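You operate a simulated robot arm through the tools that you are given. There is no shell and no other tool. Be economical: measure what you need, move in short steps, check, and stop when the job is done.

You run a simulated two-armed robot. Do the job below in one go: nothing can be reset, and whatever is moved stays where it is left.

## Task
Fetch the grey stopper and set it on the job card. Take the tube from the grey bench and leave it on the white bench. Put the nut box in the white tray at the far end. Pick up the tall carton from the grey bench with one hand, pass it to the other hand and put it on the brown-topped red bench. Put the small damper on the top of the tool chest away on the middle test slot of the rack. Put the orange roll on the top of the tool chest away on the wall shelf over the bins. The order is free. Set down upright: grey stopper, tall carton.

Only the result counts: the job must be done as asked and must still hold three seconds after the hand-in. Knocking over, shifting, dropping, spilling or breaking anything else fails it. A push-on lid holds only when it is set on centred and level and pressed home; a screw cap is set on level and turned clockwise until tight.

## Robot
Two 7-joint arms with two-finger parallel grippers on one trunk, on a base that drives. Base frame: it is fixed to the floor where the robot stands at the start and does not move with it; the origin is under the middle of the robot, x ahead of it, y to its left, z up. Units: m, degrees, N and s.
The left shoulder is at the start at [0.05, 0.209, 1.096], the right one opposite. With the tool pointing down near the work surface each hand reaches from about 0.28 to 0.92 m from the robot's upright axis, wherever it stands, measured 20 degrees to its own side. Places, roughly: brown-topped red bench [3, -3, 0.8]; grey stopper (5x5x8 cm) [0.8, 0, 0.8]; job card [1, -0.5, 0.75]; middle test slot of the rack (13x25 cm) [9.5, 2.56, 0.82]; nut box [0.75, -0.75, 0.75]; orange roll (7x7x4 cm) [13.1, -2.8, 0.9]; small damper [13.25, -2.75, 1]; tall carton [1, -0.75, 0.75]; tube [0.75, -0.25, 0.75]; wall shelf over the bins (86x20 cm) [12.22, -1.1, 1.22]; white bench [2.1, -1.6, 0.8]; white tray at the far end (83x16 cm) [3.26, -0.66, 0.5]. Payload 4.4 kg a hand.
Tool frame (each hand has its own): the origin (TCP) lies between the finger pads and is the grasp point; the fingertips stand 0.023 m ahead of it; z points along the fingers, y is the line along which they close. Largest opening 0.094 m; finger width 0.038, thickness 0.01; the body of the gripper, 0.054 by 0.096 m, starts 0.039 m behind the TCP.
Orientation is that of the tool frame in the base frame, as [roll, pitch, yaw] about the fixed x, y, z axes, in that order (R = Rz(yaw) Ry(pitch) Rx(roll)). With the fingers straight down and closing along the base's y, the tool's x points along the base's -x, its y along +y and its z along -z.

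## Interface
- The arms move only by the tool arm_command. It takes "left_deltas", "right_deltas" or both (then of equal length, played together; a hand with none holds still); each is a list of rows, each a list of 7 numbers: the shift along the base's x, y, z in m, then the turn, a rotation vector about the base's x, y, z in degrees, then the closure, from 0 (fully open) to 1 (shut). In form: [[dx, dy, dz, ax, ay, az, claw], ...]. A call has 1 to 12 rows; each row is the pose to reach, as a shift and turn from the pose commanded when the call began. Rows are played at 5 a second. More than 0.05 m and 8.6 degrees between two rows, or a gripper value outside its range, and nothing of the call is played. Where a pose cannot be reached the arm comes as near as it can. A force on the tool above 40 N (or 10 N above the force at the start of the call, whichever is more), or a blocked arm, ends the call early, and 0.2 s more pass. Each finger travels about 0.108 m/s and halts on what it meets, pressing with about 42 N; the grip force reading is that of the motor and also rises with nothing between the fingers. The clock runs only during rows and for 0.2 s after the last one: add rows that repeat a pose to give the fingers time. It gives the time, the measured TCP pose, the force on the tool (base axes), the opening and the grip force at its end, in the units of the frame above (readings bear some noise), with the torque about the TCP (base axes, N m) and any sound that the robot's microphone picked up.
- Cameras (640 x 400 px; columns grow to the right, rows downward): "scene" is now at [0.1511, -0.0393, 1.287]; the picture's right is [-0.43, -0.90, 0.00], its down [-0.36, 0.17, -0.92] and it looks along [0.83, -0.39, -0.40] (base axes); focal length 274 px, centre (320, 200). "left" rides on the left gripper at [0.086, -0.016, -0.074] in its tool frame; the picture's right is [0.18, 0.98, 0.00], its down [-0.58, 0.11, -0.81] and it looks along [-0.79, 0.15, 0.59] (tool axes); focal length 243 px, centre (320, 200). "right" rides on the right gripper at [0.086, 0.016, -0.075] in its tool frame; the picture's right is [-0.18, 0.98, 0.00], its down [-0.58, -0.11, -0.81] and it looks along [-0.79, -0.15, 0.59] (tool axes); focal length 243 px, centre (320, 200). There is no depth. A picture from a camera that has moved, and an enlarged one, comes with that camera's place and axes in the base frame and with its lens.
- snapshot(camera): a new picture of that camera. The clock stands still meanwhile.
- lift_body(by): slides the trunk up (or, below 0, down) by that many m; the arms and the scene camera ride with it, the base frame stays. It gives what a move gives, with no picture.
- roll_base(legs): drives the robot by 1 to 6 legs, each [ahead, left, turn to the left] in m, m and degrees, along the robot's own axes; the way and the turn of a leg run together, so that a leg with both is an arc; at most 1.5 m and 180 degrees a leg. The arms and the cameras ride along, it lands a little off, and it stops where it bumps. It gives what a move gives.
- pan_tilt(pan, tilt): turns the head with the scene camera to pan (to the left, within 80 degrees either way) and tilt (down, from -29 to 69), counted from straight ahead of the robot. It gives what a move gives.
- close_up(camera, box): a new picture of the part [left, top, right, bottom] of that camera's present view, enlarged. The clock stands still meanwhile.
- close_job(): hands the job in; it is judged then, once.

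Work in short steps. Places have to be worked out from the pictures, the camera data and where the tool is seen: move nearer, look again, correct. Check each grasp and each placing, and mend what went wrong. You have 196 turns and 172 pictures in all, those below and enlarged ones among them. Open the grippers and draw the arms clear of the work before you hand the job in, unless the task says otherwise; then end with one line.

The tools are called as name(argument=value, ...) on one line, values as JSON. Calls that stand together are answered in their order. arm_command: Moves the arms, as the interface text tells. Its arguments: {"type":"object","properties":{"left_deltas":{"type":"array","items":{"type":"array","items":{"type":"number"}}},"right_deltas":{"type":"array","items":{"type":"array","items":{"type":"number"}}}},"required":[]} The other tools are called the same way: lift_body (by) slides the trunk up or down; roll_base (legs) drives the base; pan_tilt (pan, tilt) turns the head that bears the scene camera; snapshot (camera) takes a picture; close_up (camera, box) takes an enlarged picture of a part of a camera's view; close_job () hands the job in.

At the start:

```text
t: 0.0
left_position: [0.589, 0.0384, 1.1063]
left_tool_rot: [-180.0, -0.1, 180.0]
left_force: [0.6, 0.5, -0.3]
left_ft_torque: [-0.02, 0.01, 0.07]
left_gripper_width: 0.094
left_grasp_force: 0.1
right_position: [0.3656, -0.4622, 1.0298]
right_tool_rot: [-179.9, 0.1, -180.0]
right_force: [-0.6, -0.2, 0.7]
right_ft_torque: [-0.01, -0.04, 0.04]
right_gripper_width: 0.0939
right_grasp_force: 0.0
trunk travel left (down, up): [-0.175, 0.388]
robot x, y, heading: [0.0006, 0.0004, -0.0]
head pan, tilt: [-25.5, 23.6]
```

scene: 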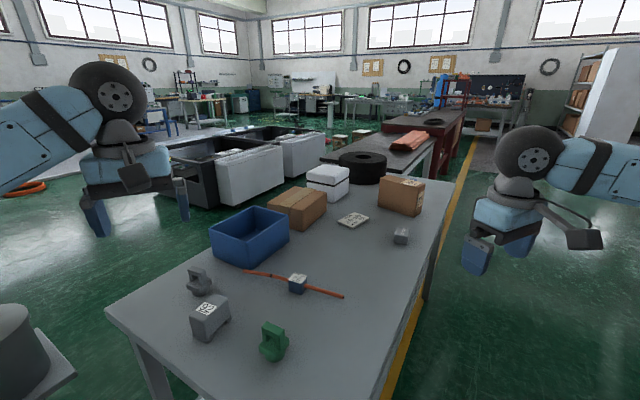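
right: 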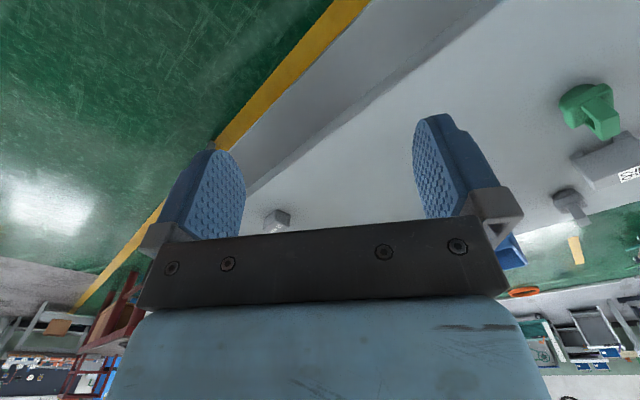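
left: 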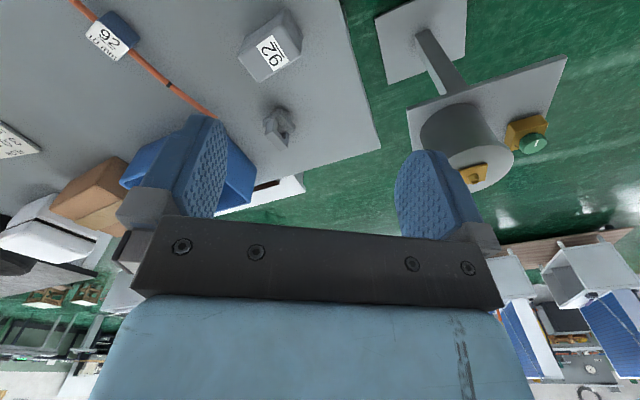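

I'll begin with enlarged views of the bench to identify the parts.

close_up(camera="scene", box=[160, 220, 360, 370])

close_up(camera="scene", box=[260, 130, 460, 260])

```text
2.67 times, centred on (260, 295) of scene
camera zoom: at [0.1511, -0.0393, 1.287], right [-0.43, -0.9, 0.0], down [-0.36, 0.17, -0.92], along [0.83, -0.39, -0.4], focal length 731 px, centre (480, -53)
```

zoom: 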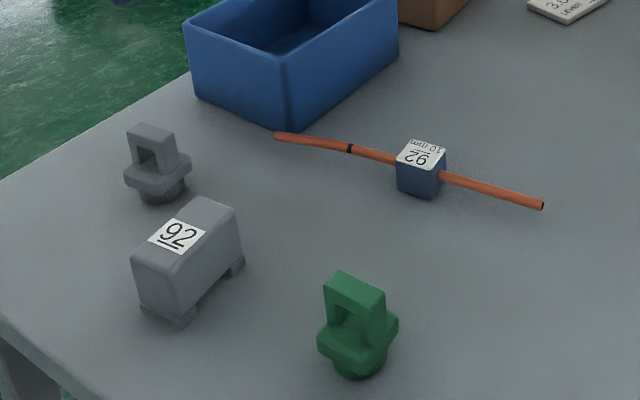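

```text
3.08 times, centred on (360, 195) of scene
camera zoom: at [0.1511, -0.0393, 1.287], right [-0.43, -0.9, 0.0], down [-0.36, 0.17, -0.92], along [0.83, -0.39, -0.4], focal length 843 px, centre (197, 215)
```

zoom: 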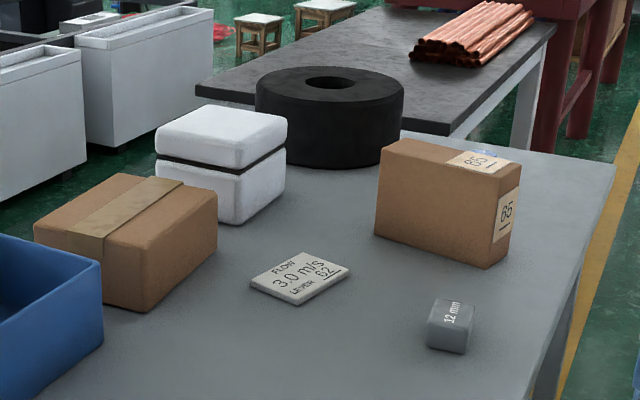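

The stopper is near (0.82, 0.0). I move the left hand over it for a close view.

arm_command(left_deltas=[[0.035, -0.006, -0.025, 0, 0, 0, 0], [0.07, -0.012, -0.05, 0, 0, 0, 0], [0.105, -0.018, -0.075, 0, 0, 0, 0], [0.14, -0.024, -0.1, 0, 0, 0, 0], [0.175, -0.03, -0.125, 0, 0, 0, 0], [0.2, -0.035, -0.14, 0, 0, 0, 0]])

snapshot(camera="left")

snapshot(camera="scene")

```text
t: 1.4
left_position: [0.7873, 0.0018, 0.9652]
left_tool_rot: [179.9, 0.0, 180.0]
left_force: [0.0, 0.1, -0.8]
left_ft_torque: [-0.04, -0.03, -0.03]
left_gripper_width: 0.0938
left_grasp_force: 0.1
right_position: [0.3665, -0.4608, 1.0289]
right_tool_rot: [-180.0, 0.0, -179.9]
right_force: [0.2, 0.3, -0.1]
right_ft_torque: [0.0, -0.01, 0.04]
right_gripper_width: 0.094
right_grasp_force: 0.1
trunk travel left (down, up): [-0.175, 0.388]
robot x, y, heading: [0.002, -0.0011, -0.3]
head pan, tilt: [-25.5, 23.6]
```

```text
166 pictures are left
camera left: at [0.6999, -0.0148, 1.0404], right [-0.18, 0.98, 0.0], down [0.58, 0.11, 0.81], along [0.79, 0.15, -0.59], focal length 243 px, centre (320, 200)
```

left: 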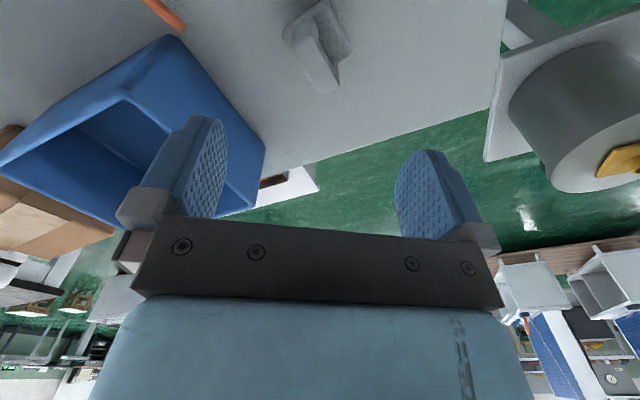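

```text
165 pictures are left
camera scene: at [0.1512, -0.0399, 1.287], right [-0.43, -0.9, 0.0], down [-0.36, 0.17, -0.92], along [0.83, -0.39, -0.4], focal length 274 px, centre (320, 200)
```

scene: 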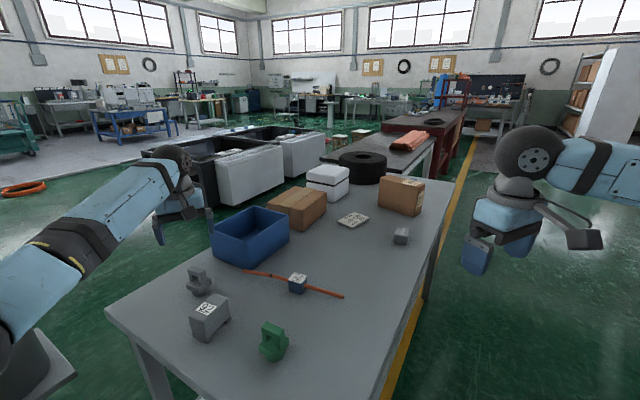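

close_up(camera="left", box=[260, 0, 400, 110])

```text
3.64 times, centred on (330, 55) of left
camera zoom: at [0.6999, -0.0148, 1.0404], right [-0.18, 0.98, 0.0], down [0.58, 0.11, 0.81], along [0.79, 0.15, -0.59], focal length 882 px, centre (284, 727)
```

zoom: 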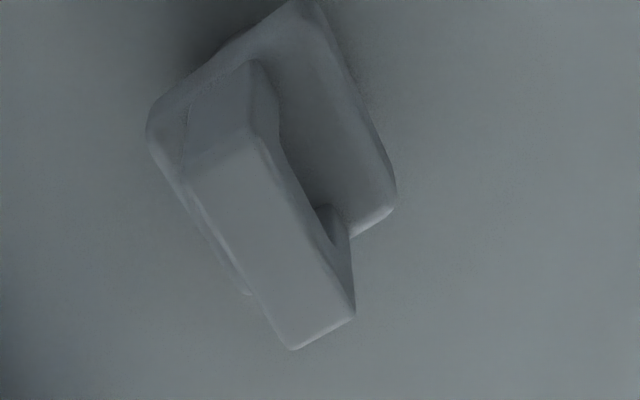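

Handle bar of the stopper: about 4–5 cm long, running ~43° from x, centre ≈ (0.79, 0.0), top ≈ 0.84. I turn the left hand by 43° and lower to 0.89, then look.

arm_command(left_deltas=[[0, 0, -0.015, 0, 0, 8.5, 0.2], [0, 0, -0.03, 0, 0, 17, 0.2], [0.001, 0, -0.045, 0, 0, 25.5, 0.3], [0.002, 0, -0.06, 0, 0, 34, 0.3], [0.003, -0.001, -0.07, 0, 0, 42, 0.3], [0.003, -0.001, -0.07, 0, 0, 42, 0.3]])

snapshot(camera="left")

close_up(camera="scene", box=[130, 180, 290, 340])

```text
t: 2.8
left_position: [0.7919, 0.0027, 0.8954]
left_tool_rot: [-180.0, 0.0, -137.9]
left_force: [-0.5, -0.3, -0.3]
left_ft_torque: [0.02, 0.0, -0.01]
left_gripper_width: 0.0659
left_grasp_force: 0.0
right_position: [0.3657, -0.4615, 1.03]
right_tool_rot: [179.9, 0.0, 180.0]
right_force: [-0.1, -0.4, 0.5]
right_ft_torque: [0.07, 0.0, 0.02]
right_gripper_width: 0.0938
right_grasp_force: 0.1
trunk travel left (down, up): [-0.175, 0.388]
robot x, y, heading: [0.0016, -0.0033, 0.2]
head pan, tilt: [-25.5, 23.6]
```

```text
163 pictures are left
camera left: at [0.7364, -0.0677, 0.9707], right [-0.8, 0.61, 0.0], down [0.36, 0.47, 0.81], along [0.49, 0.64, -0.59], focal length 243 px, centre (320, 200)
```

left: 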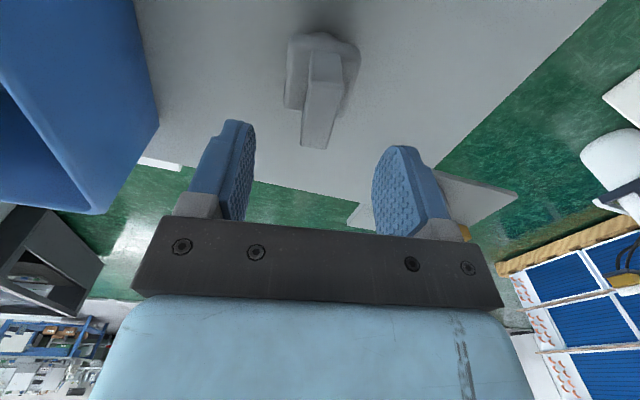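

```text
2.50 times, centred on (210, 260) of scene
camera zoom: at [0.151, -0.0392, 1.287], right [-0.43, -0.9, 0.0], down [-0.36, 0.17, -0.92], along [0.83, -0.39, -0.4], focal length 685 px, centre (595, 50)
```

zoom: 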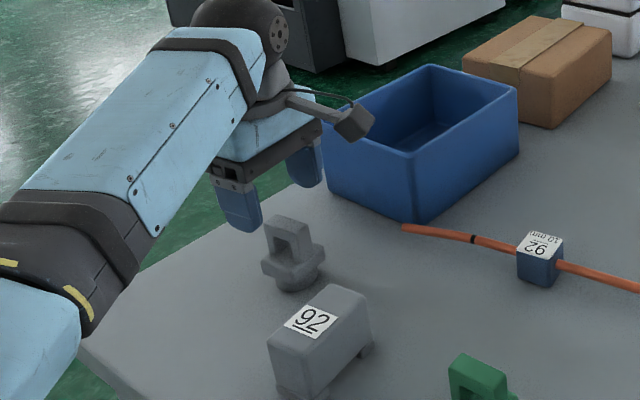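

The hand is well aligned over the bar. I lower 0.06 m and close.

arm_command(left_deltas=[[0, 0, -0.02, 0, 0, 0, 0.3], [0, 0, -0.04, 0, 0, 0, 0.3], [0, 0, -0.058, 0, 0, 0, 0.3], [0, 0, -0.058, 0, 0, 0, 1], [0, 0, -0.058, 0, 0, 0, 1], [0, 0, -0.058, 0, 0, 0, 1], [0, 0, -0.058, 0, 0, 0, 1]])

snapshot(camera="left")

close_up(camera="scene", box=[130, 180, 290, 340])

```text
t: 4.4
left_position: [0.7907, 0.0013, 0.8383]
left_tool_rot: [179.9, 0.0, -138.0]
left_force: [0.3, 0.3, 0.4]
left_ft_torque: [-0.04, 0.03, 0.02]
left_gripper_width: 0.0452
left_grasp_force: 41.6
right_position: [0.3652, -0.4609, 1.0292]
right_tool_rot: [179.9, 0.0, 180.0]
right_force: [-0.3, 0.9, -0.2]
right_ft_torque: [0.03, -0.02, -0.01]
right_gripper_width: 0.0941
right_grasp_force: 0.0
trunk travel left (down, up): [-0.175, 0.388]
robot x, y, heading: [0.001, -0.0018, -0.3]
head pan, tilt: [-25.5, 23.6]
```

```text
161 pictures are left
camera left: at [0.7364, -0.068, 0.9132], right [-0.79, 0.61, 0.0], down [0.36, 0.47, 0.81], along [0.49, 0.64, -0.59], focal length 243 px, centre (320, 200)
```

left: 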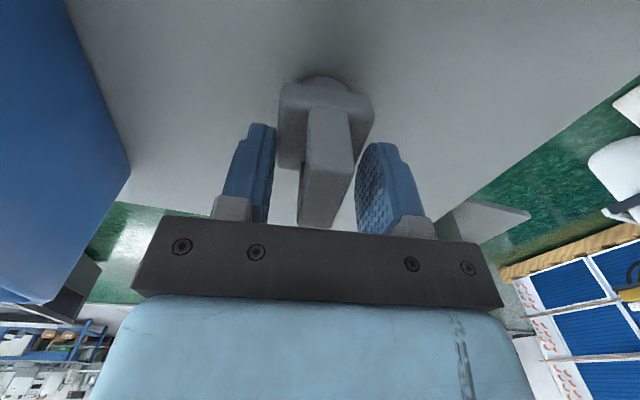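

```text
2.50 times, centred on (210, 260) of scene
camera zoom: at [0.1512, -0.0393, 1.287], right [-0.43, -0.9, 0.0], down [-0.36, 0.17, -0.92], along [0.83, -0.39, -0.4], focal length 685 px, centre (595, 50)
```

zoom: 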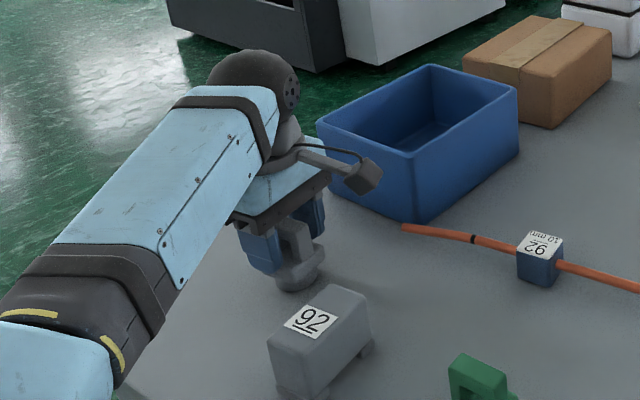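

The fingers stopped at 45 mm, i.e. on the flange with just the tips. I open, lower 17 mm more for a fuller hold, and close.

arm_command(left_deltas=[[0, 0, 0, 0, 0, 0, 0.3], [0, 0, 0, 0, 0, 0, 0.3], [0, 0, -0.017, 0, 0, 0, 0.3], [0, 0, -0.017, 0, 0, 0, 0.3], [0, 0, -0.017, 0, 0, 0, 1], [0, 0, -0.017, 0, 0, 0, 1], [0, 0, -0.017, 0, 0, 0, 1], [0, 0, -0.017, 0, 0, 0, 1]])

close_up(camera="left", box=[200, 50, 440, 250])

```text
t: 6.2
left_position: [0.7914, 0.0023, 0.8217]
left_tool_rot: [180.0, 0.0, -138.1]
left_force: [1.6, -0.8, 2.2]
left_ft_torque: [0.01, 0.01, -0.02]
left_gripper_width: 0.0452
left_grasp_force: 41.7
right_position: [0.3657, -0.4614, 1.03]
right_tool_rot: [-179.9, 0.0, 180.0]
right_force: [-0.4, -0.3, -0.8]
right_ft_torque: [0.02, -0.02, 0.01]
right_gripper_width: 0.0942
right_grasp_force: 0.1
trunk travel left (down, up): [-0.175, 0.388]
robot x, y, heading: [0.0006, -0.0015, -0.2]
head pan, tilt: [-25.5, 23.6]
```

```text
2.00 times, centred on (320, 150) of left
camera zoom: at [0.7361, -0.0679, 0.8967], right [-0.79, 0.61, 0.0], down [0.36, 0.47, 0.81], along [0.49, 0.64, -0.59], focal length 485 px, centre (320, 300)
```

zoom: 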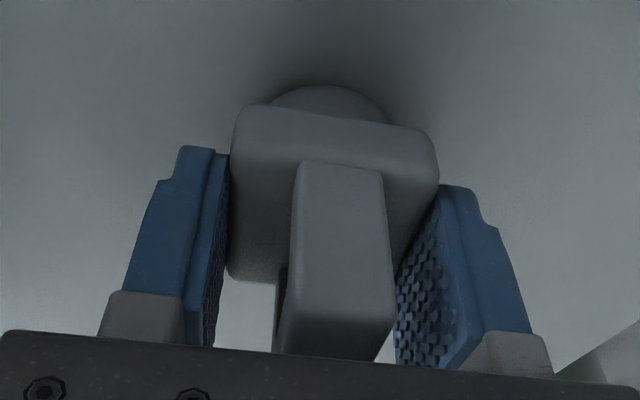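

The flange is held firmly now. I lift the stopper and draw it in toward the robot.

arm_command(left_deltas=[[0, 0, 0.045, 0, 0, 0, 1], [0, 0, 0.09, 0, 0, 0, 1], [0, 0, 0.135, 0, 0, 0, 1], [0, 0, 0.18, 0, 0, 0, 1], [-0.03, 0.015, 0.21, 0, 0, 0, 1], [-0.07, 0.03, 0.23, 0, 0, 0, 1], [-0.11, 0.05, 0.24, 0, 0, 0, 1], [-0.155, 0.07, 0.24, 0, 0, 0, 1], [-0.2, 0.09, 0.24, 0, 0, 0, 1]])

snapshot(camera="left")

```text
t: 8.2
left_position: [0.5913, 0.0959, 1.0615]
left_tool_rot: [-179.9, 0.1, -138.0]
left_force: [-0.2, 0.5, -1.2]
left_ft_torque: [0.0, -0.02, 0.0]
left_gripper_width: 0.0454
left_grasp_force: 41.6
right_position: [0.3647, -0.4606, 1.03]
right_tool_rot: [-179.9, 0.0, 180.0]
right_force: [-0.4, 0.0, 0.0]
right_ft_torque: [-0.02, 0.0, 0.02]
right_gripper_width: 0.0939
right_grasp_force: 0.1
trunk travel left (down, up): [-0.175, 0.388]
robot x, y, heading: [-0.0, -0.001, 0.1]
head pan, tilt: [-25.5, 23.6]
```

```text
158 pictures are left
camera left: at [0.536, 0.0249, 1.1357], right [-0.79, 0.61, 0.0], down [0.36, 0.47, 0.81], along [0.49, 0.64, -0.59], focal length 243 px, centre (320, 200)
```

left: 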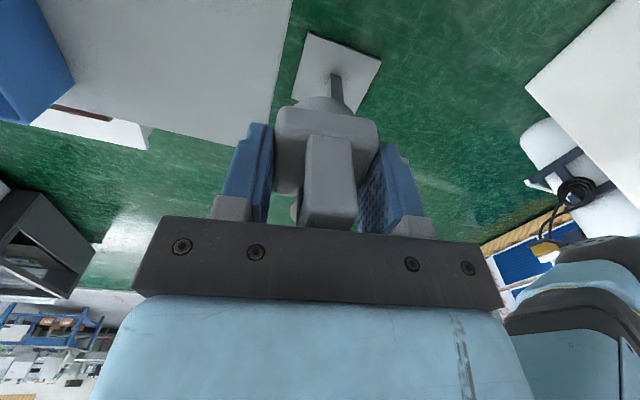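

Stopper held. Before driving I check the floor on the right side.

pan_tilt(pan=-75, tilt=40)

snapshot(camera="scene")

```text
t: 9.4
left_position: [0.5925, 0.094, 1.06]
left_tool_rot: [-180.0, 0.0, -137.9]
left_force: [-0.3, -0.5, -0.9]
left_ft_torque: [-0.01, -0.01, -0.01]
left_gripper_width: 0.0453
left_grasp_force: 42.7
right_position: [0.3661, -0.463, 1.0297]
right_tool_rot: [-180.0, 0.0, 180.0]
right_force: [-0.6, -0.1, -0.8]
right_ft_torque: [0.02, 0.01, -0.02]
right_gripper_width: 0.0941
right_grasp_force: 0.1
trunk travel left (down, up): [-0.175, 0.388]
robot x, y, heading: [0.0006, -0.0007, 0.0]
head pan, tilt: [-75.0, 40.0]
```

```text
157 pictures are left
camera scene: at [0.0897, -0.0816, 1.2614], right [-0.97, -0.26, 0.0], down [-0.17, 0.62, -0.77], along [0.2, -0.74, -0.64], focal length 274 px, centre (320, 200)
```

scene: 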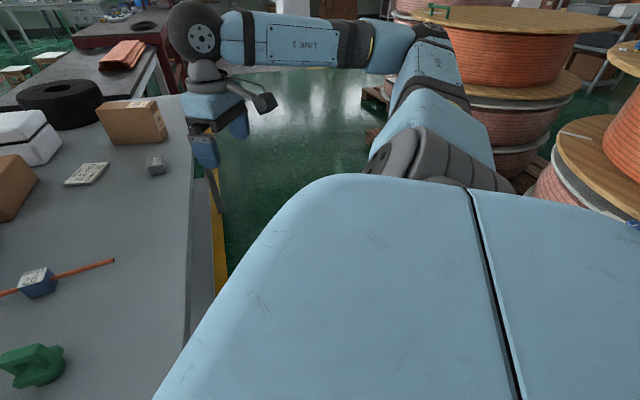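

The aisle along the bench's right side is free. I back off from the bench corner, turn 34° to face the bench side and slide right.

roll_base(legs=[[-0.2, -0.14, 0], [0, 0, 34], [0, -0.6, 0]])

pan_tilt(pan=-5, tilt=45)

snapshot(camera="scene")

```text
t: 18.1
left_position: [0.5676, -0.2165, 1.0611]
left_tool_rot: [-180.0, 0.0, -103.7]
left_force: [-0.2, -0.2, -2.0]
left_ft_torque: [-0.02, -0.01, 0.01]
left_gripper_width: 0.0454
left_grasp_force: 42.2
right_position: [0.6932, -0.8029, 1.0302]
right_tool_rot: [-180.0, 0.0, -145.6]
right_force: [1.0, -0.3, 0.0]
right_ft_torque: [0.01, 0.01, 0.0]
right_gripper_width: 0.0941
right_grasp_force: 0.0
trunk travel left (down, up): [-0.175, 0.388]
robot x, y, heading: [0.1349, -0.6278, 34.3]
head pan, tilt: [-75.0, 40.0]
```

```text
t: 19.6
left_position: [0.5687, -0.2164, 1.0597]
left_tool_rot: [180.0, 0.0, -103.7]
left_force: [0.5, -0.7, -0.7]
left_ft_torque: [0.01, -0.03, 0.0]
left_gripper_width: 0.0452
left_grasp_force: 42.2
right_position: [0.6935, -0.8039, 1.0294]
right_tool_rot: [-180.0, 0.0, -145.8]
right_force: [-0.1, 0.4, -0.2]
right_ft_torque: [-0.02, 0.0, 0.0]
right_gripper_width: 0.094
right_grasp_force: 0.0
trunk travel left (down, up): [-0.175, 0.388]
robot x, y, heading: [0.1319, -0.6277, 34.4]
head pan, tilt: [-5.0, 45.0]
```

```text
156 pictures are left
camera scene: at [0.258, -0.5497, 1.2541], right [0.49, -0.87, 0.0], down [-0.62, -0.35, -0.71], along [0.62, 0.35, -0.71], focal length 274 px, centre (320, 200)
```

scene: 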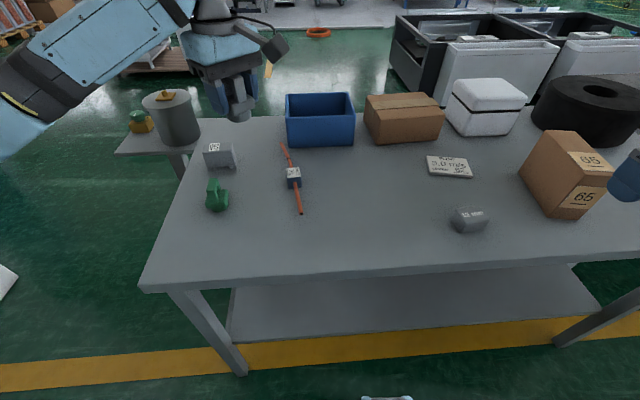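

The card lies at about (0.98, -0.565), the nut box at (0.76, -0.645). I slide right 0.32 m more to bring both within reach.

roll_base(legs=[[0, -0.32, 0]])

snapshot(camera="scene")

```text
t: 22.9
left_position: [0.748, -0.4812, 1.0611]
left_tool_rot: [180.0, 0.0, -103.7]
left_force: [0.4, -0.8, -0.2]
left_ft_torque: [0.0, 0.01, -0.05]
left_gripper_width: 0.0453
left_grasp_force: 42.0
right_position: [0.8749, -1.068, 1.0308]
right_tool_rot: [-180.0, 0.0, -145.6]
right_force: [0.2, -0.7, 0.4]
right_ft_torque: [-0.02, -0.01, 0.0]
right_gripper_width: 0.094
right_grasp_force: 0.2
trunk travel left (down, up): [-0.175, 0.388]
robot x, y, heading: [0.3129, -0.8911, 34.5]
head pan, tilt: [-5.0, 45.0]
```

```text
155 pictures are left
camera scene: at [0.4384, -0.8143, 1.2541], right [0.49, -0.87, 0.0], down [-0.62, -0.35, -0.71], along [0.62, 0.35, -0.71], focal length 274 px, centre (320, 200)
```

scene: 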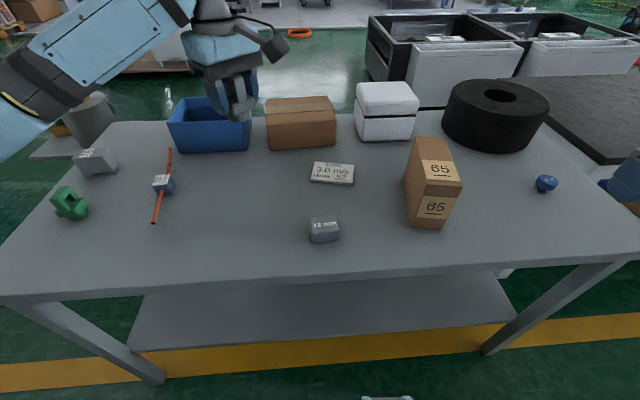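

Card at about (0.97, -0.557). I carry the stopper above it.

arm_command(left_deltas=[[0.04, -0.014, 0, 0, 0, 0, 1], [0.08, -0.028, 0, 0, 0, 0, 1], [0.12, -0.042, 0, 0, 0, 0, 1], [0.16, -0.056, -0.01, 0, 0, 0, 1], [0.2, -0.07, -0.03, 0, 0, 0, 1], [0.222, -0.077, -0.06, 0, 0, 0, 1], [0.222, -0.077, -0.1, 0, 0, 0, 1], [0.222, -0.077, -0.14, 0, 0, 0, 1]])

snapshot(camera="left")

close_up(camera="scene", box=[240, 60, 440, 220])

```text
t: 24.8
left_position: [0.9722, -0.558, 0.9188]
left_tool_rot: [-179.9, -0.1, -103.7]
left_force: [0.6, 0.5, -0.3]
left_ft_torque: [0.0, -0.02, 0.0]
left_gripper_width: 0.0455
left_grasp_force: 41.9
right_position: [0.8743, -1.0676, 1.0304]
right_tool_rot: [180.0, 0.1, -145.6]
right_force: [0.2, -0.2, -0.4]
right_ft_torque: [0.04, 0.0, -0.02]
right_gripper_width: 0.0938
right_grasp_force: 0.1
trunk travel left (down, up): [-0.175, 0.388]
robot x, y, heading: [0.3113, -0.8899, 34.5]
head pan, tilt: [-5.0, 45.0]
```

```text
154 pictures are left
camera left: at [0.9647, -0.6454, 0.9948], right [-1.0, 0.05, 0.0], down [0.03, 0.59, 0.81], along [0.04, 0.81, -0.59], focal length 243 px, centre (320, 200)
```

left: 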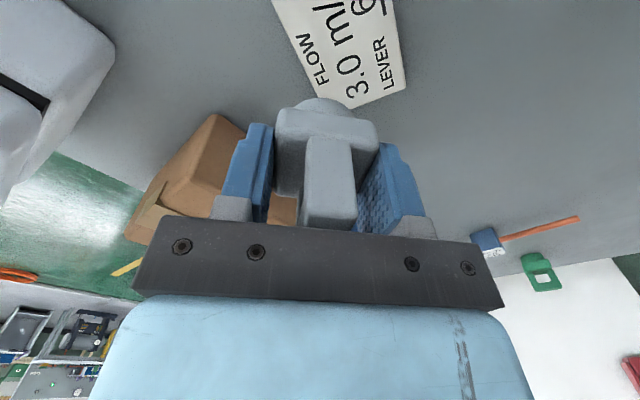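

```text
2.50 times, centred on (340, 140) of scene
camera zoom: at [0.4389, -0.8142, 1.2541], right [0.49, -0.87, 0.0], down [-0.62, -0.35, -0.71], along [0.62, 0.35, -0.71], focal length 685 px, centre (270, 350)
```

zoom: 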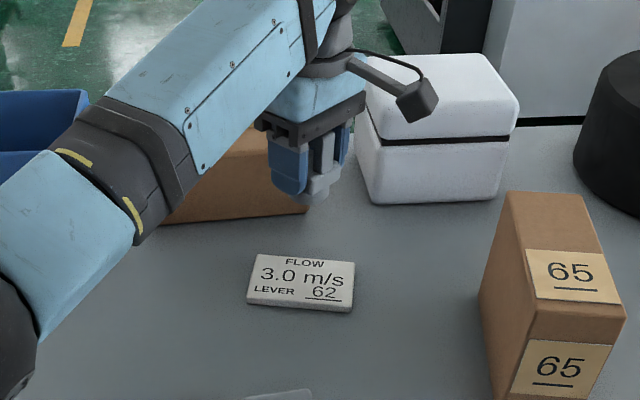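

Card centre works out at (0.9665, -0.5575), the stopper is over it. I lower to just above the card.

arm_command(left_deltas=[[-0.005, 0, -0.03, 0, 0, 0, 1], [-0.005, 0, -0.06, 0, 0, 0, 1], [-0.005, 0, -0.08, 0, 0, 0, 1]])

close_up(camera="scene", box=[280, 100, 400, 200])

```text
t: 25.6
left_position: [0.9651, -0.5572, 0.8394]
left_tool_rot: [179.9, 0.0, -103.6]
left_force: [0.3, 0.4, -0.3]
left_ft_torque: [-0.02, 0.0, 0.02]
left_gripper_width: 0.0453
left_grasp_force: 41.8
right_position: [0.8739, -1.0664, 1.0302]
right_tool_rot: [179.9, 0.1, -145.7]
right_force: [0.2, 0.6, -0.7]
right_ft_torque: [0.0, 0.0, 0.0]
right_gripper_width: 0.0938
right_grasp_force: 0.0
trunk travel left (down, up): [-0.175, 0.388]
robot x, y, heading: [0.3132, -0.893, 34.4]
head pan, tilt: [-5.0, 45.0]
```

```text
4.00 times, centred on (340, 150) of scene
camera zoom: at [0.4386, -0.8141, 1.2541], right [0.49, -0.87, 0.0], down [-0.62, -0.35, -0.71], along [0.62, 0.35, -0.71], focal length 1096 px, centre (240, 400)
```

zoom: 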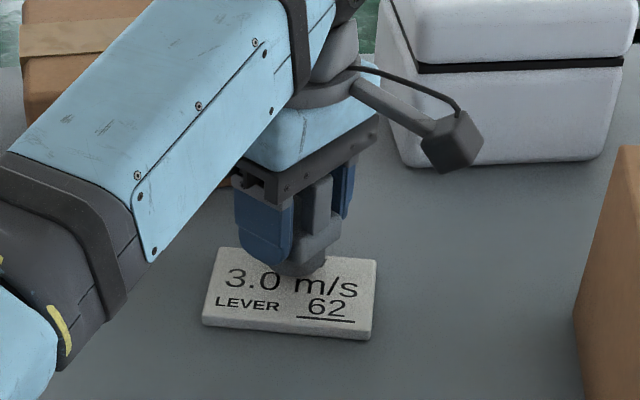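

The plug is slightly toward the far side; I shift 8 mm toward the robot and lower in small steps to feel contact.

arm_command(left_deltas=[[-0.008, -0.003, 0, 0, 0, 0, 1], [-0.008, -0.003, -0.003, 0, 0, 0, 1], [-0.008, -0.003, -0.005, 0, 0, 0, 1], [-0.008, -0.003, -0.007, 0, 0, 0, 1]])

arm_command(left_deltas=[[0, 0, -0.001, 0, 0, 0, 1], [0, 0, -0.002, 0, 0, 0, 1]])

close_up(camera="scene", box=[280, 100, 400, 200])

```text
t: 26.6
left_position: [0.9576, -0.5617, 0.8324]
left_tool_rot: [180.0, 0.1, -103.7]
left_force: [0.4, -0.3, 0.0]
left_ft_torque: [0.0, 0.01, -0.01]
left_gripper_width: 0.0453
left_grasp_force: 42.1
right_position: [0.8738, -1.0689, 1.0297]
right_tool_rot: [-179.9, 0.0, -145.7]
right_force: [0.0, -1.2, -0.4]
right_ft_torque: [0.0, 0.0, 0.02]
right_gripper_width: 0.094
right_grasp_force: 0.1
trunk travel left (down, up): [-0.175, 0.388]
robot x, y, heading: [0.3099, -0.8973, 34.5]
head pan, tilt: [-5.0, 45.0]
```

```text
t: 27.1
left_position: [0.9574, -0.5611, 0.8311]
left_tool_rot: [-180.0, 0.0, -103.6]
left_force: [0.1, 0.3, -0.9]
left_ft_torque: [-0.01, 0.01, -0.01]
left_gripper_width: 0.0454
left_grasp_force: 42.5
right_position: [0.8725, -1.0676, 1.0302]
right_tool_rot: [180.0, 0.0, -145.7]
right_force: [-0.5, 0.0, 0.1]
right_ft_torque: [-0.01, 0.02, 0.01]
right_gripper_width: 0.094
right_grasp_force: 0.1
trunk travel left (down, up): [-0.175, 0.388]
robot x, y, heading: [0.3089, -0.8943, 34.4]
head pan, tilt: [-5.0, 45.0]
```

```text
4.00 times, centred on (340, 150) of scene
camera zoom: at [0.4384, -0.8142, 1.2541], right [0.49, -0.87, 0.0], down [-0.62, -0.35, -0.71], along [0.62, 0.35, -0.71], focal length 1096 px, centre (240, 400)
```

zoom: 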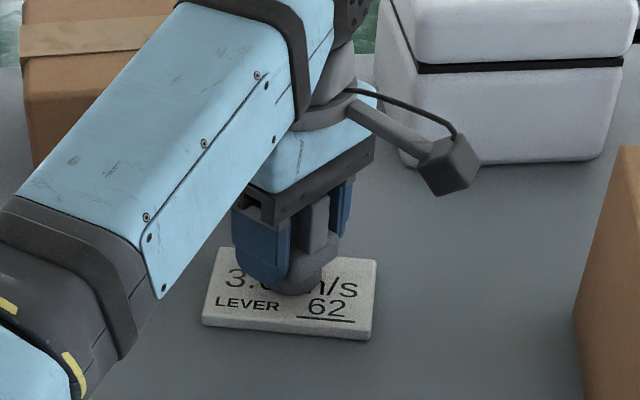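

Still no contact force. I go down in 1 mm steps.

arm_command(left_deltas=[[0, 0, -0.001, 0, 0, 0, 1], [0, 0, -0.002, 0, 0, 0, 1], [0, 0, -0.003, 0, 0, 0, 1]])

```text
t: 27.9
left_position: [0.9582, -0.5624, 0.8291]
left_tool_rot: [-180.0, 0.1, -103.7]
left_force: [0.6, 2.3, 11.0]
left_ft_torque: [0.01, 0.04, 0.02]
left_gripper_width: 0.0451
left_grasp_force: 42.0
right_position: [0.8721, -1.0681, 1.0311]
right_tool_rot: [-180.0, 0.0, -145.6]
right_force: [-0.6, 0.3, -0.5]
right_ft_torque: [-0.01, 0.01, 0.0]
right_gripper_width: 0.0939
right_grasp_force: 0.1
trunk travel left (down, up): [-0.175, 0.388]
robot x, y, heading: [0.3108, -0.8915, 34.3]
head pan, tilt: [-5.0, 45.0]
```

Contact (11 N). I release and raise the hand.

arm_command(left_deltas=[[0, 0, 0.001, 0, 0, 0, 0.7], [0, 0, 0.001, 0, 0, 0, 0.3], [0, 0, 0.001, 0, 0, 0, 0.3], [0, 0, 0.03, 0, 0, 0, 0.3], [0, 0, 0.07, 0, 0, 0, 0.3], [0, 0, 0.12, 0, 0, 0, 0.2], [-0.02, 0.03, 0.15, 0, 0, 0, 0], [-0.06, 0.05, 0.16, 0, 0, 0, 0], [-0.1, 0.07, 0.16, 0, 0, 0, 0], [-0.14, 0.09, 0.16, 0, 0, 0, 0]])

snapshot(camera="scene")

close_up(camera="scene", box=[280, 120, 480, 260])

```text
t: 30.1
left_position: [0.8163, -0.4704, 0.9885]
left_tool_rot: [-180.0, -0.1, -103.7]
left_force: [-0.4, 0.3, -0.8]
left_ft_torque: [-0.02, 0.03, 0.03]
left_gripper_width: 0.0939
left_grasp_force: 0.1
right_position: [0.873, -1.0668, 1.0309]
right_tool_rot: [-179.9, -0.1, -145.7]
right_force: [-0.4, -0.5, -0.2]
right_ft_torque: [0.02, 0.0, 0.03]
right_gripper_width: 0.0941
right_grasp_force: 0.1
trunk travel left (down, up): [-0.175, 0.388]
robot x, y, heading: [0.311, -0.8933, 34.3]
head pan, tilt: [-5.0, 45.0]
```

```text
150 pictures are left
camera scene: at [0.4373, -0.8135, 1.2542], right [0.49, -0.87, 0.0], down [-0.62, -0.35, -0.71], along [0.62, 0.35, -0.71], focal length 274 px, centre (320, 200)
```

scene: 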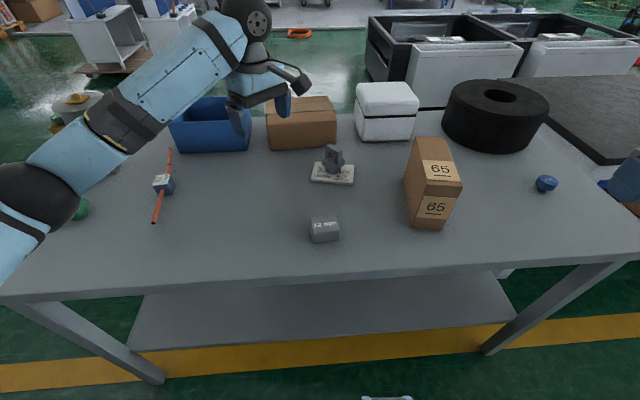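

```text
2.86 times, centred on (380, 190) of scene
camera zoom: at [0.4373, -0.8135, 1.2542], right [0.49, -0.87, 0.0], down [-0.62, -0.35, -0.71], along [0.62, 0.35, -0.71], focal length 783 px, centre (149, 229)
```

zoom: 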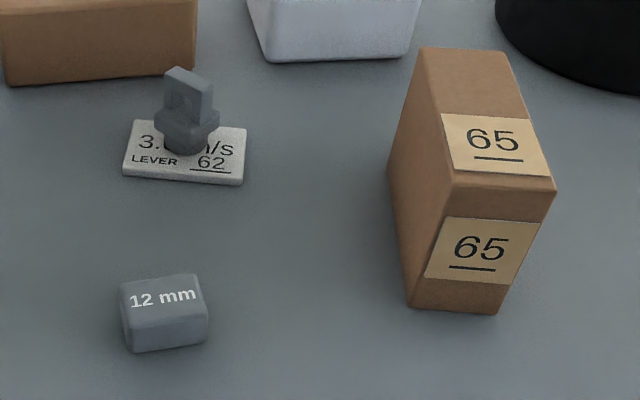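

Stopper is upright on the card. Next the nut box at ≈(0.768, -0.642), ~58×41 mm: I bring the right hand above it.

arm_command(right_deltas=[[-0.02, 0.045, 0, 0, 0, 0, 0], [-0.035, 0.09, 0, 0, 0, 0, 0], [-0.045, 0.135, 0, 0, 0, 0, 0], [-0.055, 0.18, 0, 0, 0, 0, 0], [-0.065, 0.225, 0, 0, 0, 0, 0], [-0.075, 0.27, -0.01, 0, 0, 1, 0], [-0.085, 0.315, -0.02, 0, 0, 2, 0], [-0.095, 0.36, -0.04, 0, 0, 3, 0], [-0.1, 0.4, -0.06, 0, 0, 4, 0], [-0.105, 0.425, -0.1, 0, 0, 4, 0]])

snapshot(camera="right")

close_up(camera="scene", box=[260, 150, 460, 280])

```text
refused: row 8 steps farther than a row can; nothing moved
```

```text
148 pictures are left
camera right: at [0.7916, -1.1022, 1.1061], right [-0.4, 0.92, 0.0], down [0.54, 0.24, 0.81], along [0.74, 0.32, -0.59], focal length 243 px, centre (320, 200)
```

right: 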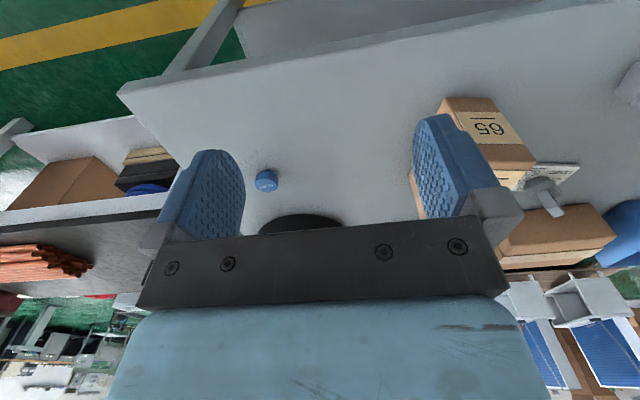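

```text
3.08 times, centred on (360, 215) of scene
camera zoom: at [0.4373, -0.8135, 1.2542], right [0.49, -0.87, 0.0], down [-0.62, -0.35, -0.71], along [0.62, 0.35, -0.71], focal length 843 px, centre (197, 154)
```

zoom: 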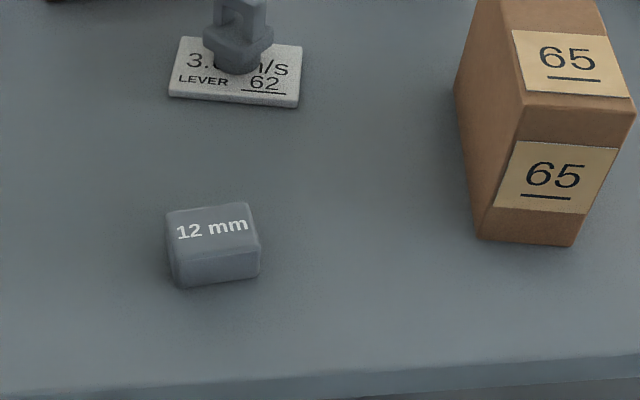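

One step was too long; I redo it with shorter steps.

arm_command(right_deltas=[[-0.015, 0.04, 0, 0, 0, 0, 0], [-0.025, 0.08, 0, 0, 0, 0, 0], [-0.035, 0.12, 0, 0, 0, 0, 0], [-0.045, 0.16, 0, 0, 0, 0, 0], [-0.055, 0.2, 0, 0, 0, 0, 0], [-0.065, 0.24, 0, 0, 0, 1, 0], [-0.075, 0.28, -0.01, 0, 0, 2, 0], [-0.085, 0.32, -0.02, 0, 0, 3, 0], [-0.093, 0.355, -0.035, 0, 0, 4, 0], [-0.1, 0.39, -0.055, 0, 0, 4, 0], [-0.105, 0.42, -0.085, 0, 0, 4, 0], [-0.105, 0.424, -0.1, 0, 0, 4, 0]])

snapshot(camera="right")

close_up(camera="scene", box=[260, 150, 460, 280])

```text
t: 32.8
left_position: [0.819, -0.4713, 0.9888]
left_tool_rot: [179.9, 0.0, -103.6]
left_force: [0.2, 0.0, 0.0]
left_ft_torque: [-0.01, 0.01, -0.01]
left_gripper_width: 0.094
left_grasp_force: 0.0
right_position: [0.7694, -0.642, 0.929]
right_tool_rot: [180.0, 0.0, -141.7]
right_force: [1.1, -0.2, -0.2]
right_ft_torque: [0.0, 0.01, 0.01]
right_gripper_width: 0.0938
right_grasp_force: 0.0
trunk travel left (down, up): [-0.175, 0.388]
robot x, y, heading: [0.3109, -0.8916, 34.2]
head pan, tilt: [-5.0, 45.0]
```

```text
146 pictures are left
camera right: at [0.6904, -0.6833, 1.005], right [-0.46, 0.89, 0.0], down [0.52, 0.27, 0.81], along [0.71, 0.37, -0.59], focal length 243 px, centre (320, 200)
```

right: 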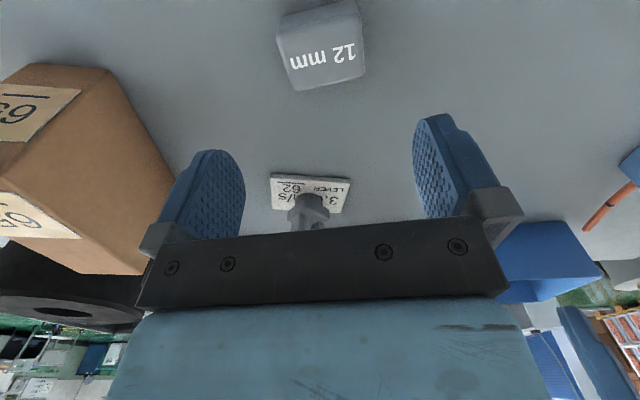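

```text
3.08 times, centred on (360, 215) of scene
camera zoom: at [0.4384, -0.8145, 1.2542], right [0.49, -0.87, 0.0], down [-0.62, -0.35, -0.71], along [0.62, 0.35, -0.71], focal length 843 px, centre (197, 154)
```

zoom: 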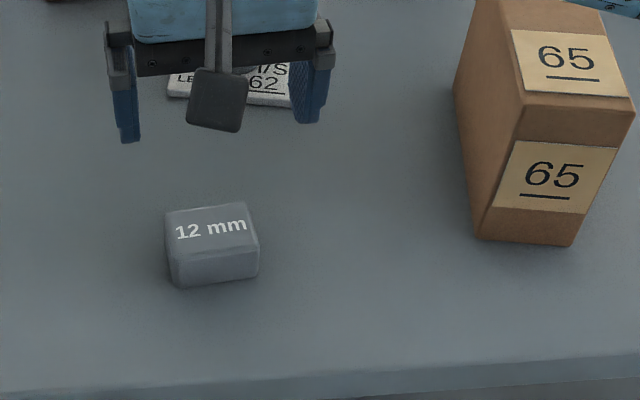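

Box is centred at ≈(0.764, -0.643); needs +4° turn. I lower to z 0.80 and close.

arm_command(right_deltas=[[-0.005, -0.001, -0.04, 0, 0, 2, 0], [-0.005, -0.001, -0.08, 0, 0, 4, 0], [-0.005, -0.001, -0.11, 0, 0, 4, 0], [-0.005, -0.001, -0.128, 0, 0, 4, 0], [-0.005, -0.001, -0.128, 0, 0, 4, 0.6], [-0.005, -0.001, -0.128, 0, 0, 4, 1], [-0.005, -0.001, -0.128, 0, 0, 4, 1], [-0.005, -0.001, -0.128, 0, 0, 4, 1]])

close_up(camera="scene", box=[260, 150, 460, 280])

```text
t: 34.5
left_position: [0.8175, -0.4712, 0.9881]
left_tool_rot: [-179.9, 0.0, -103.7]
left_force: [0.9, 0.1, 0.1]
left_ft_torque: [0.02, 0.04, 0.01]
left_gripper_width: 0.0939
left_grasp_force: 0.0
right_position: [0.7627, -0.6449, 0.803]
right_tool_rot: [179.9, 0.2, -137.7]
right_force: [2.8, -0.3, 16.7]
right_ft_torque: [0.14, 0.04, 0.03]
right_gripper_width: 0.0595
right_grasp_force: 42.3
trunk travel left (down, up): [-0.175, 0.388]
robot x, y, heading: [0.3082, -0.8926, 34.5]
head pan, tilt: [-5.0, 45.0]
```

```text
3.08 times, centred on (360, 215) of scene
camera zoom: at [0.4374, -0.8149, 1.2544], right [0.49, -0.87, 0.0], down [-0.62, -0.35, -0.71], along [0.62, 0.35, -0.71], focal length 843 px, centre (197, 154)
```

zoom: 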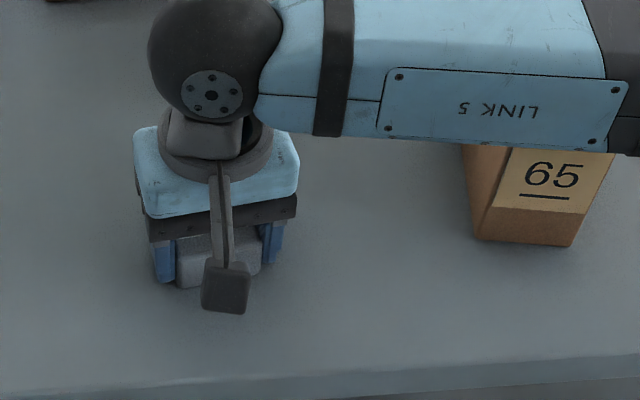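

Gripped at 59.5 mm. I lift the nut box and draw it back toward the robot's right.

arm_command(right_deltas=[[0, 0, 0.04, 0, 0, 0, 1], [0, 0, 0.08, 0, 0, 0, 1], [0, 0, 0.12, 0, 0, 0, 1], [0, 0, 0.16, 0, 0, 0, 1], [0, 0, 0.2, 0, 0, 0, 1], [0, 0, 0.24, 0, 0, 0, 1], [0, -0.04, 0.26, 0, 0, 0, 1], [0, -0.08, 0.28, 0, 0, 0, 1], [-0.02, -0.12, 0.28, 0, 0, 0, 1], [-0.04, -0.16, 0.28, 0, 0, 0, 1]])

snapshot(camera="scene")

```text
t: 36.8
left_position: [0.8176, -0.4714, 0.9892]
left_tool_rot: [-180.0, 0.0, -103.8]
left_force: [-0.6, -0.7, -0.5]
left_ft_torque: [0.03, -0.01, -0.04]
left_gripper_width: 0.0939
left_grasp_force: 0.0
right_position: [0.7227, -0.8065, 1.0839]
right_tool_rot: [-180.0, 0.0, -137.7]
right_force: [0.0, -0.6, -0.6]
right_ft_torque: [0.02, 0.01, 0.02]
right_gripper_width: 0.0596
right_grasp_force: 42.0
trunk travel left (down, up): [-0.175, 0.388]
robot x, y, heading: [0.311, -0.8888, 34.0]
head pan, tilt: [-5.0, 45.0]
```

```text
143 pictures are left
camera scene: at [0.4381, -0.815, 1.2542], right [0.49, -0.87, 0.0], down [-0.62, -0.35, -0.71], along [0.62, 0.35, -0.71], focal length 274 px, centre (320, 200)
```

scene: 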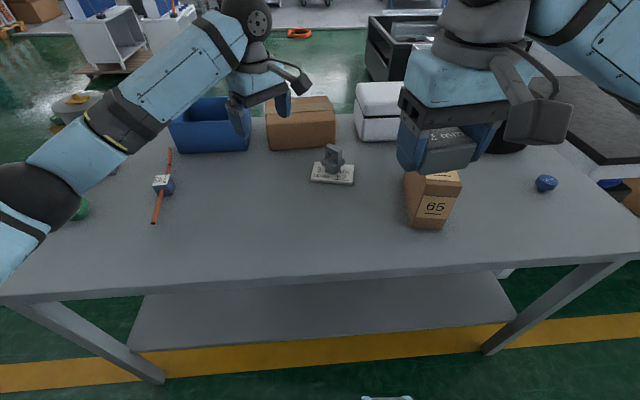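

Next the tube with its block at ≈(0.695, -0.23), running ~45°. I move the left hand above it and turn it -31°.

arm_command(left_deltas=[[-0.02, 0.04, 0, 0, 0, -5, 0], [-0.04, 0.08, 0, 0, 0, -10, 0], [-0.06, 0.12, 0, 0, 0, -15, 0], [-0.08, 0.16, 0, 0, 0, -20, 0], [-0.1, 0.2, -0.01, 0, 0, -26, 0], [-0.12, 0.24, -0.02, 0, 0, -31, 0], [-0.12, 0.24, -0.06, 0, 0, -31, 0]])

snapshot(camera="left")

close_up(camera="scene", box=[60, 120, 260, 260])

```text
t: 38.4
left_position: [0.6991, -0.2297, 0.9283]
left_tool_rot: [180.0, 0.0, -134.7]
left_force: [0.1, 0.9, 0.6]
left_ft_torque: [-0.01, 0.0, -0.02]
left_gripper_width: 0.0942
left_grasp_force: 0.0
right_position: [0.724, -0.8028, 1.0826]
right_tool_rot: [179.9, -0.1, -137.7]
right_force: [-0.4, 0.9, -1.1]
right_ft_torque: [-0.03, 0.02, 0.0]
right_gripper_width: 0.0594
right_grasp_force: 42.0
trunk travel left (down, up): [-0.175, 0.388]
robot x, y, heading: [0.3146, -0.8967, 34.5]
head pan, tilt: [-5.0, 45.0]
```

```text
142 pictures are left
camera left: at [0.6462, -0.3034, 1.0036], right [-0.83, 0.56, 0.0], down [0.33, 0.49, 0.81], along [0.45, 0.67, -0.59], focal length 243 px, centre (320, 200)
```

left: 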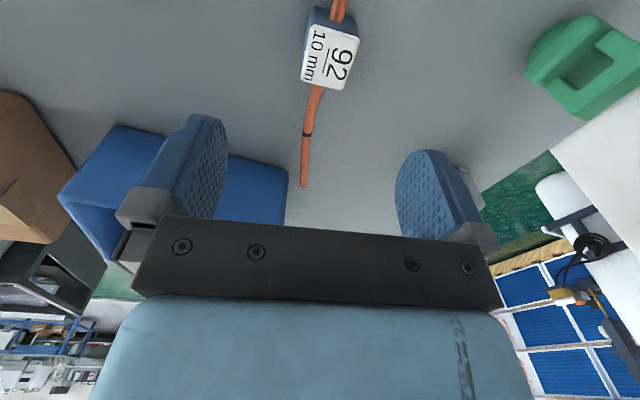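

```text
2.86 times, centred on (160, 190) of scene
camera zoom: at [0.439, -0.8137, 1.254], right [0.49, -0.87, 0.0], down [-0.62, -0.35, -0.71], along [0.62, 0.35, -0.71], focal length 783 px, centre (777, 229)
```

zoom: 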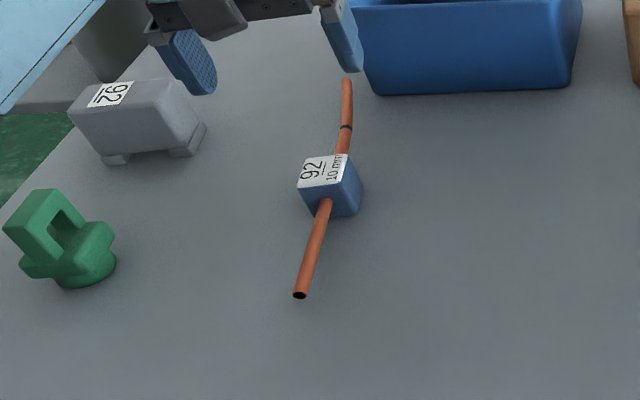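

Tube and block are one piece; block ≈38 mm, centre ≈(0.686, -0.231), aligned within 2°. I lower and grip the block.

arm_command(left_deltas=[[-0.012, -0.001, -0.03, 0, 0, 2, 0.1], [-0.012, -0.001, -0.06, 0, 0, 2, 0.2], [-0.012, -0.001, -0.09, 0, 0, 2, 0.2], [-0.012, -0.001, -0.122, 0, 0, 2, 0.2], [-0.012, -0.001, -0.122, 0, 0, 2, 0.7], [-0.012, -0.001, -0.122, 0, 0, 2, 1], [-0.012, -0.001, -0.122, 0, 0, 2, 1], [-0.012, -0.001, -0.122, 0, 0, 2, 1]])

snapshot(camera="left")

```text
t: 40.1
left_position: [0.6845, -0.2316, 0.8066]
left_tool_rot: [-180.0, 0.0, -132.6]
left_force: [-0.2, 0.2, 0.3]
left_ft_torque: [0.0, -0.02, 0.01]
left_gripper_width: 0.0356
left_grasp_force: 41.9
right_position: [0.7239, -0.8042, 1.083]
right_tool_rot: [-180.0, 0.1, -137.7]
right_force: [0.1, 0.5, -1.0]
right_ft_torque: [-0.01, 0.0, 0.0]
right_gripper_width: 0.0595
right_grasp_force: 42.0
trunk travel left (down, up): [-0.175, 0.388]
robot x, y, heading: [0.3082, -0.8901, 34.3]
head pan, tilt: [-5.0, 45.0]
```

```text
140 pictures are left
camera left: at [0.6366, -0.3067, 0.8817], right [-0.85, 0.53, 0.0], down [0.31, 0.5, 0.81], along [0.43, 0.68, -0.59], focal length 243 px, centre (320, 200)
```

left: 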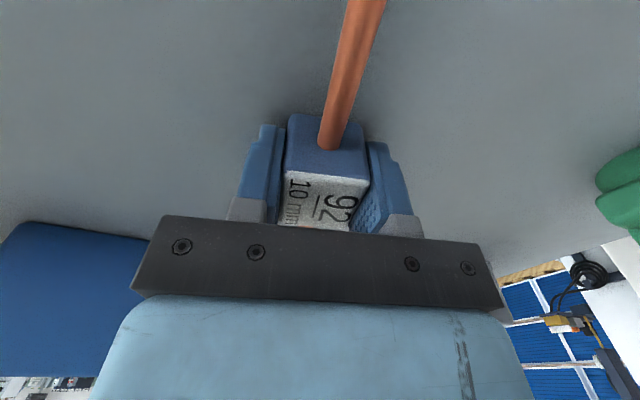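

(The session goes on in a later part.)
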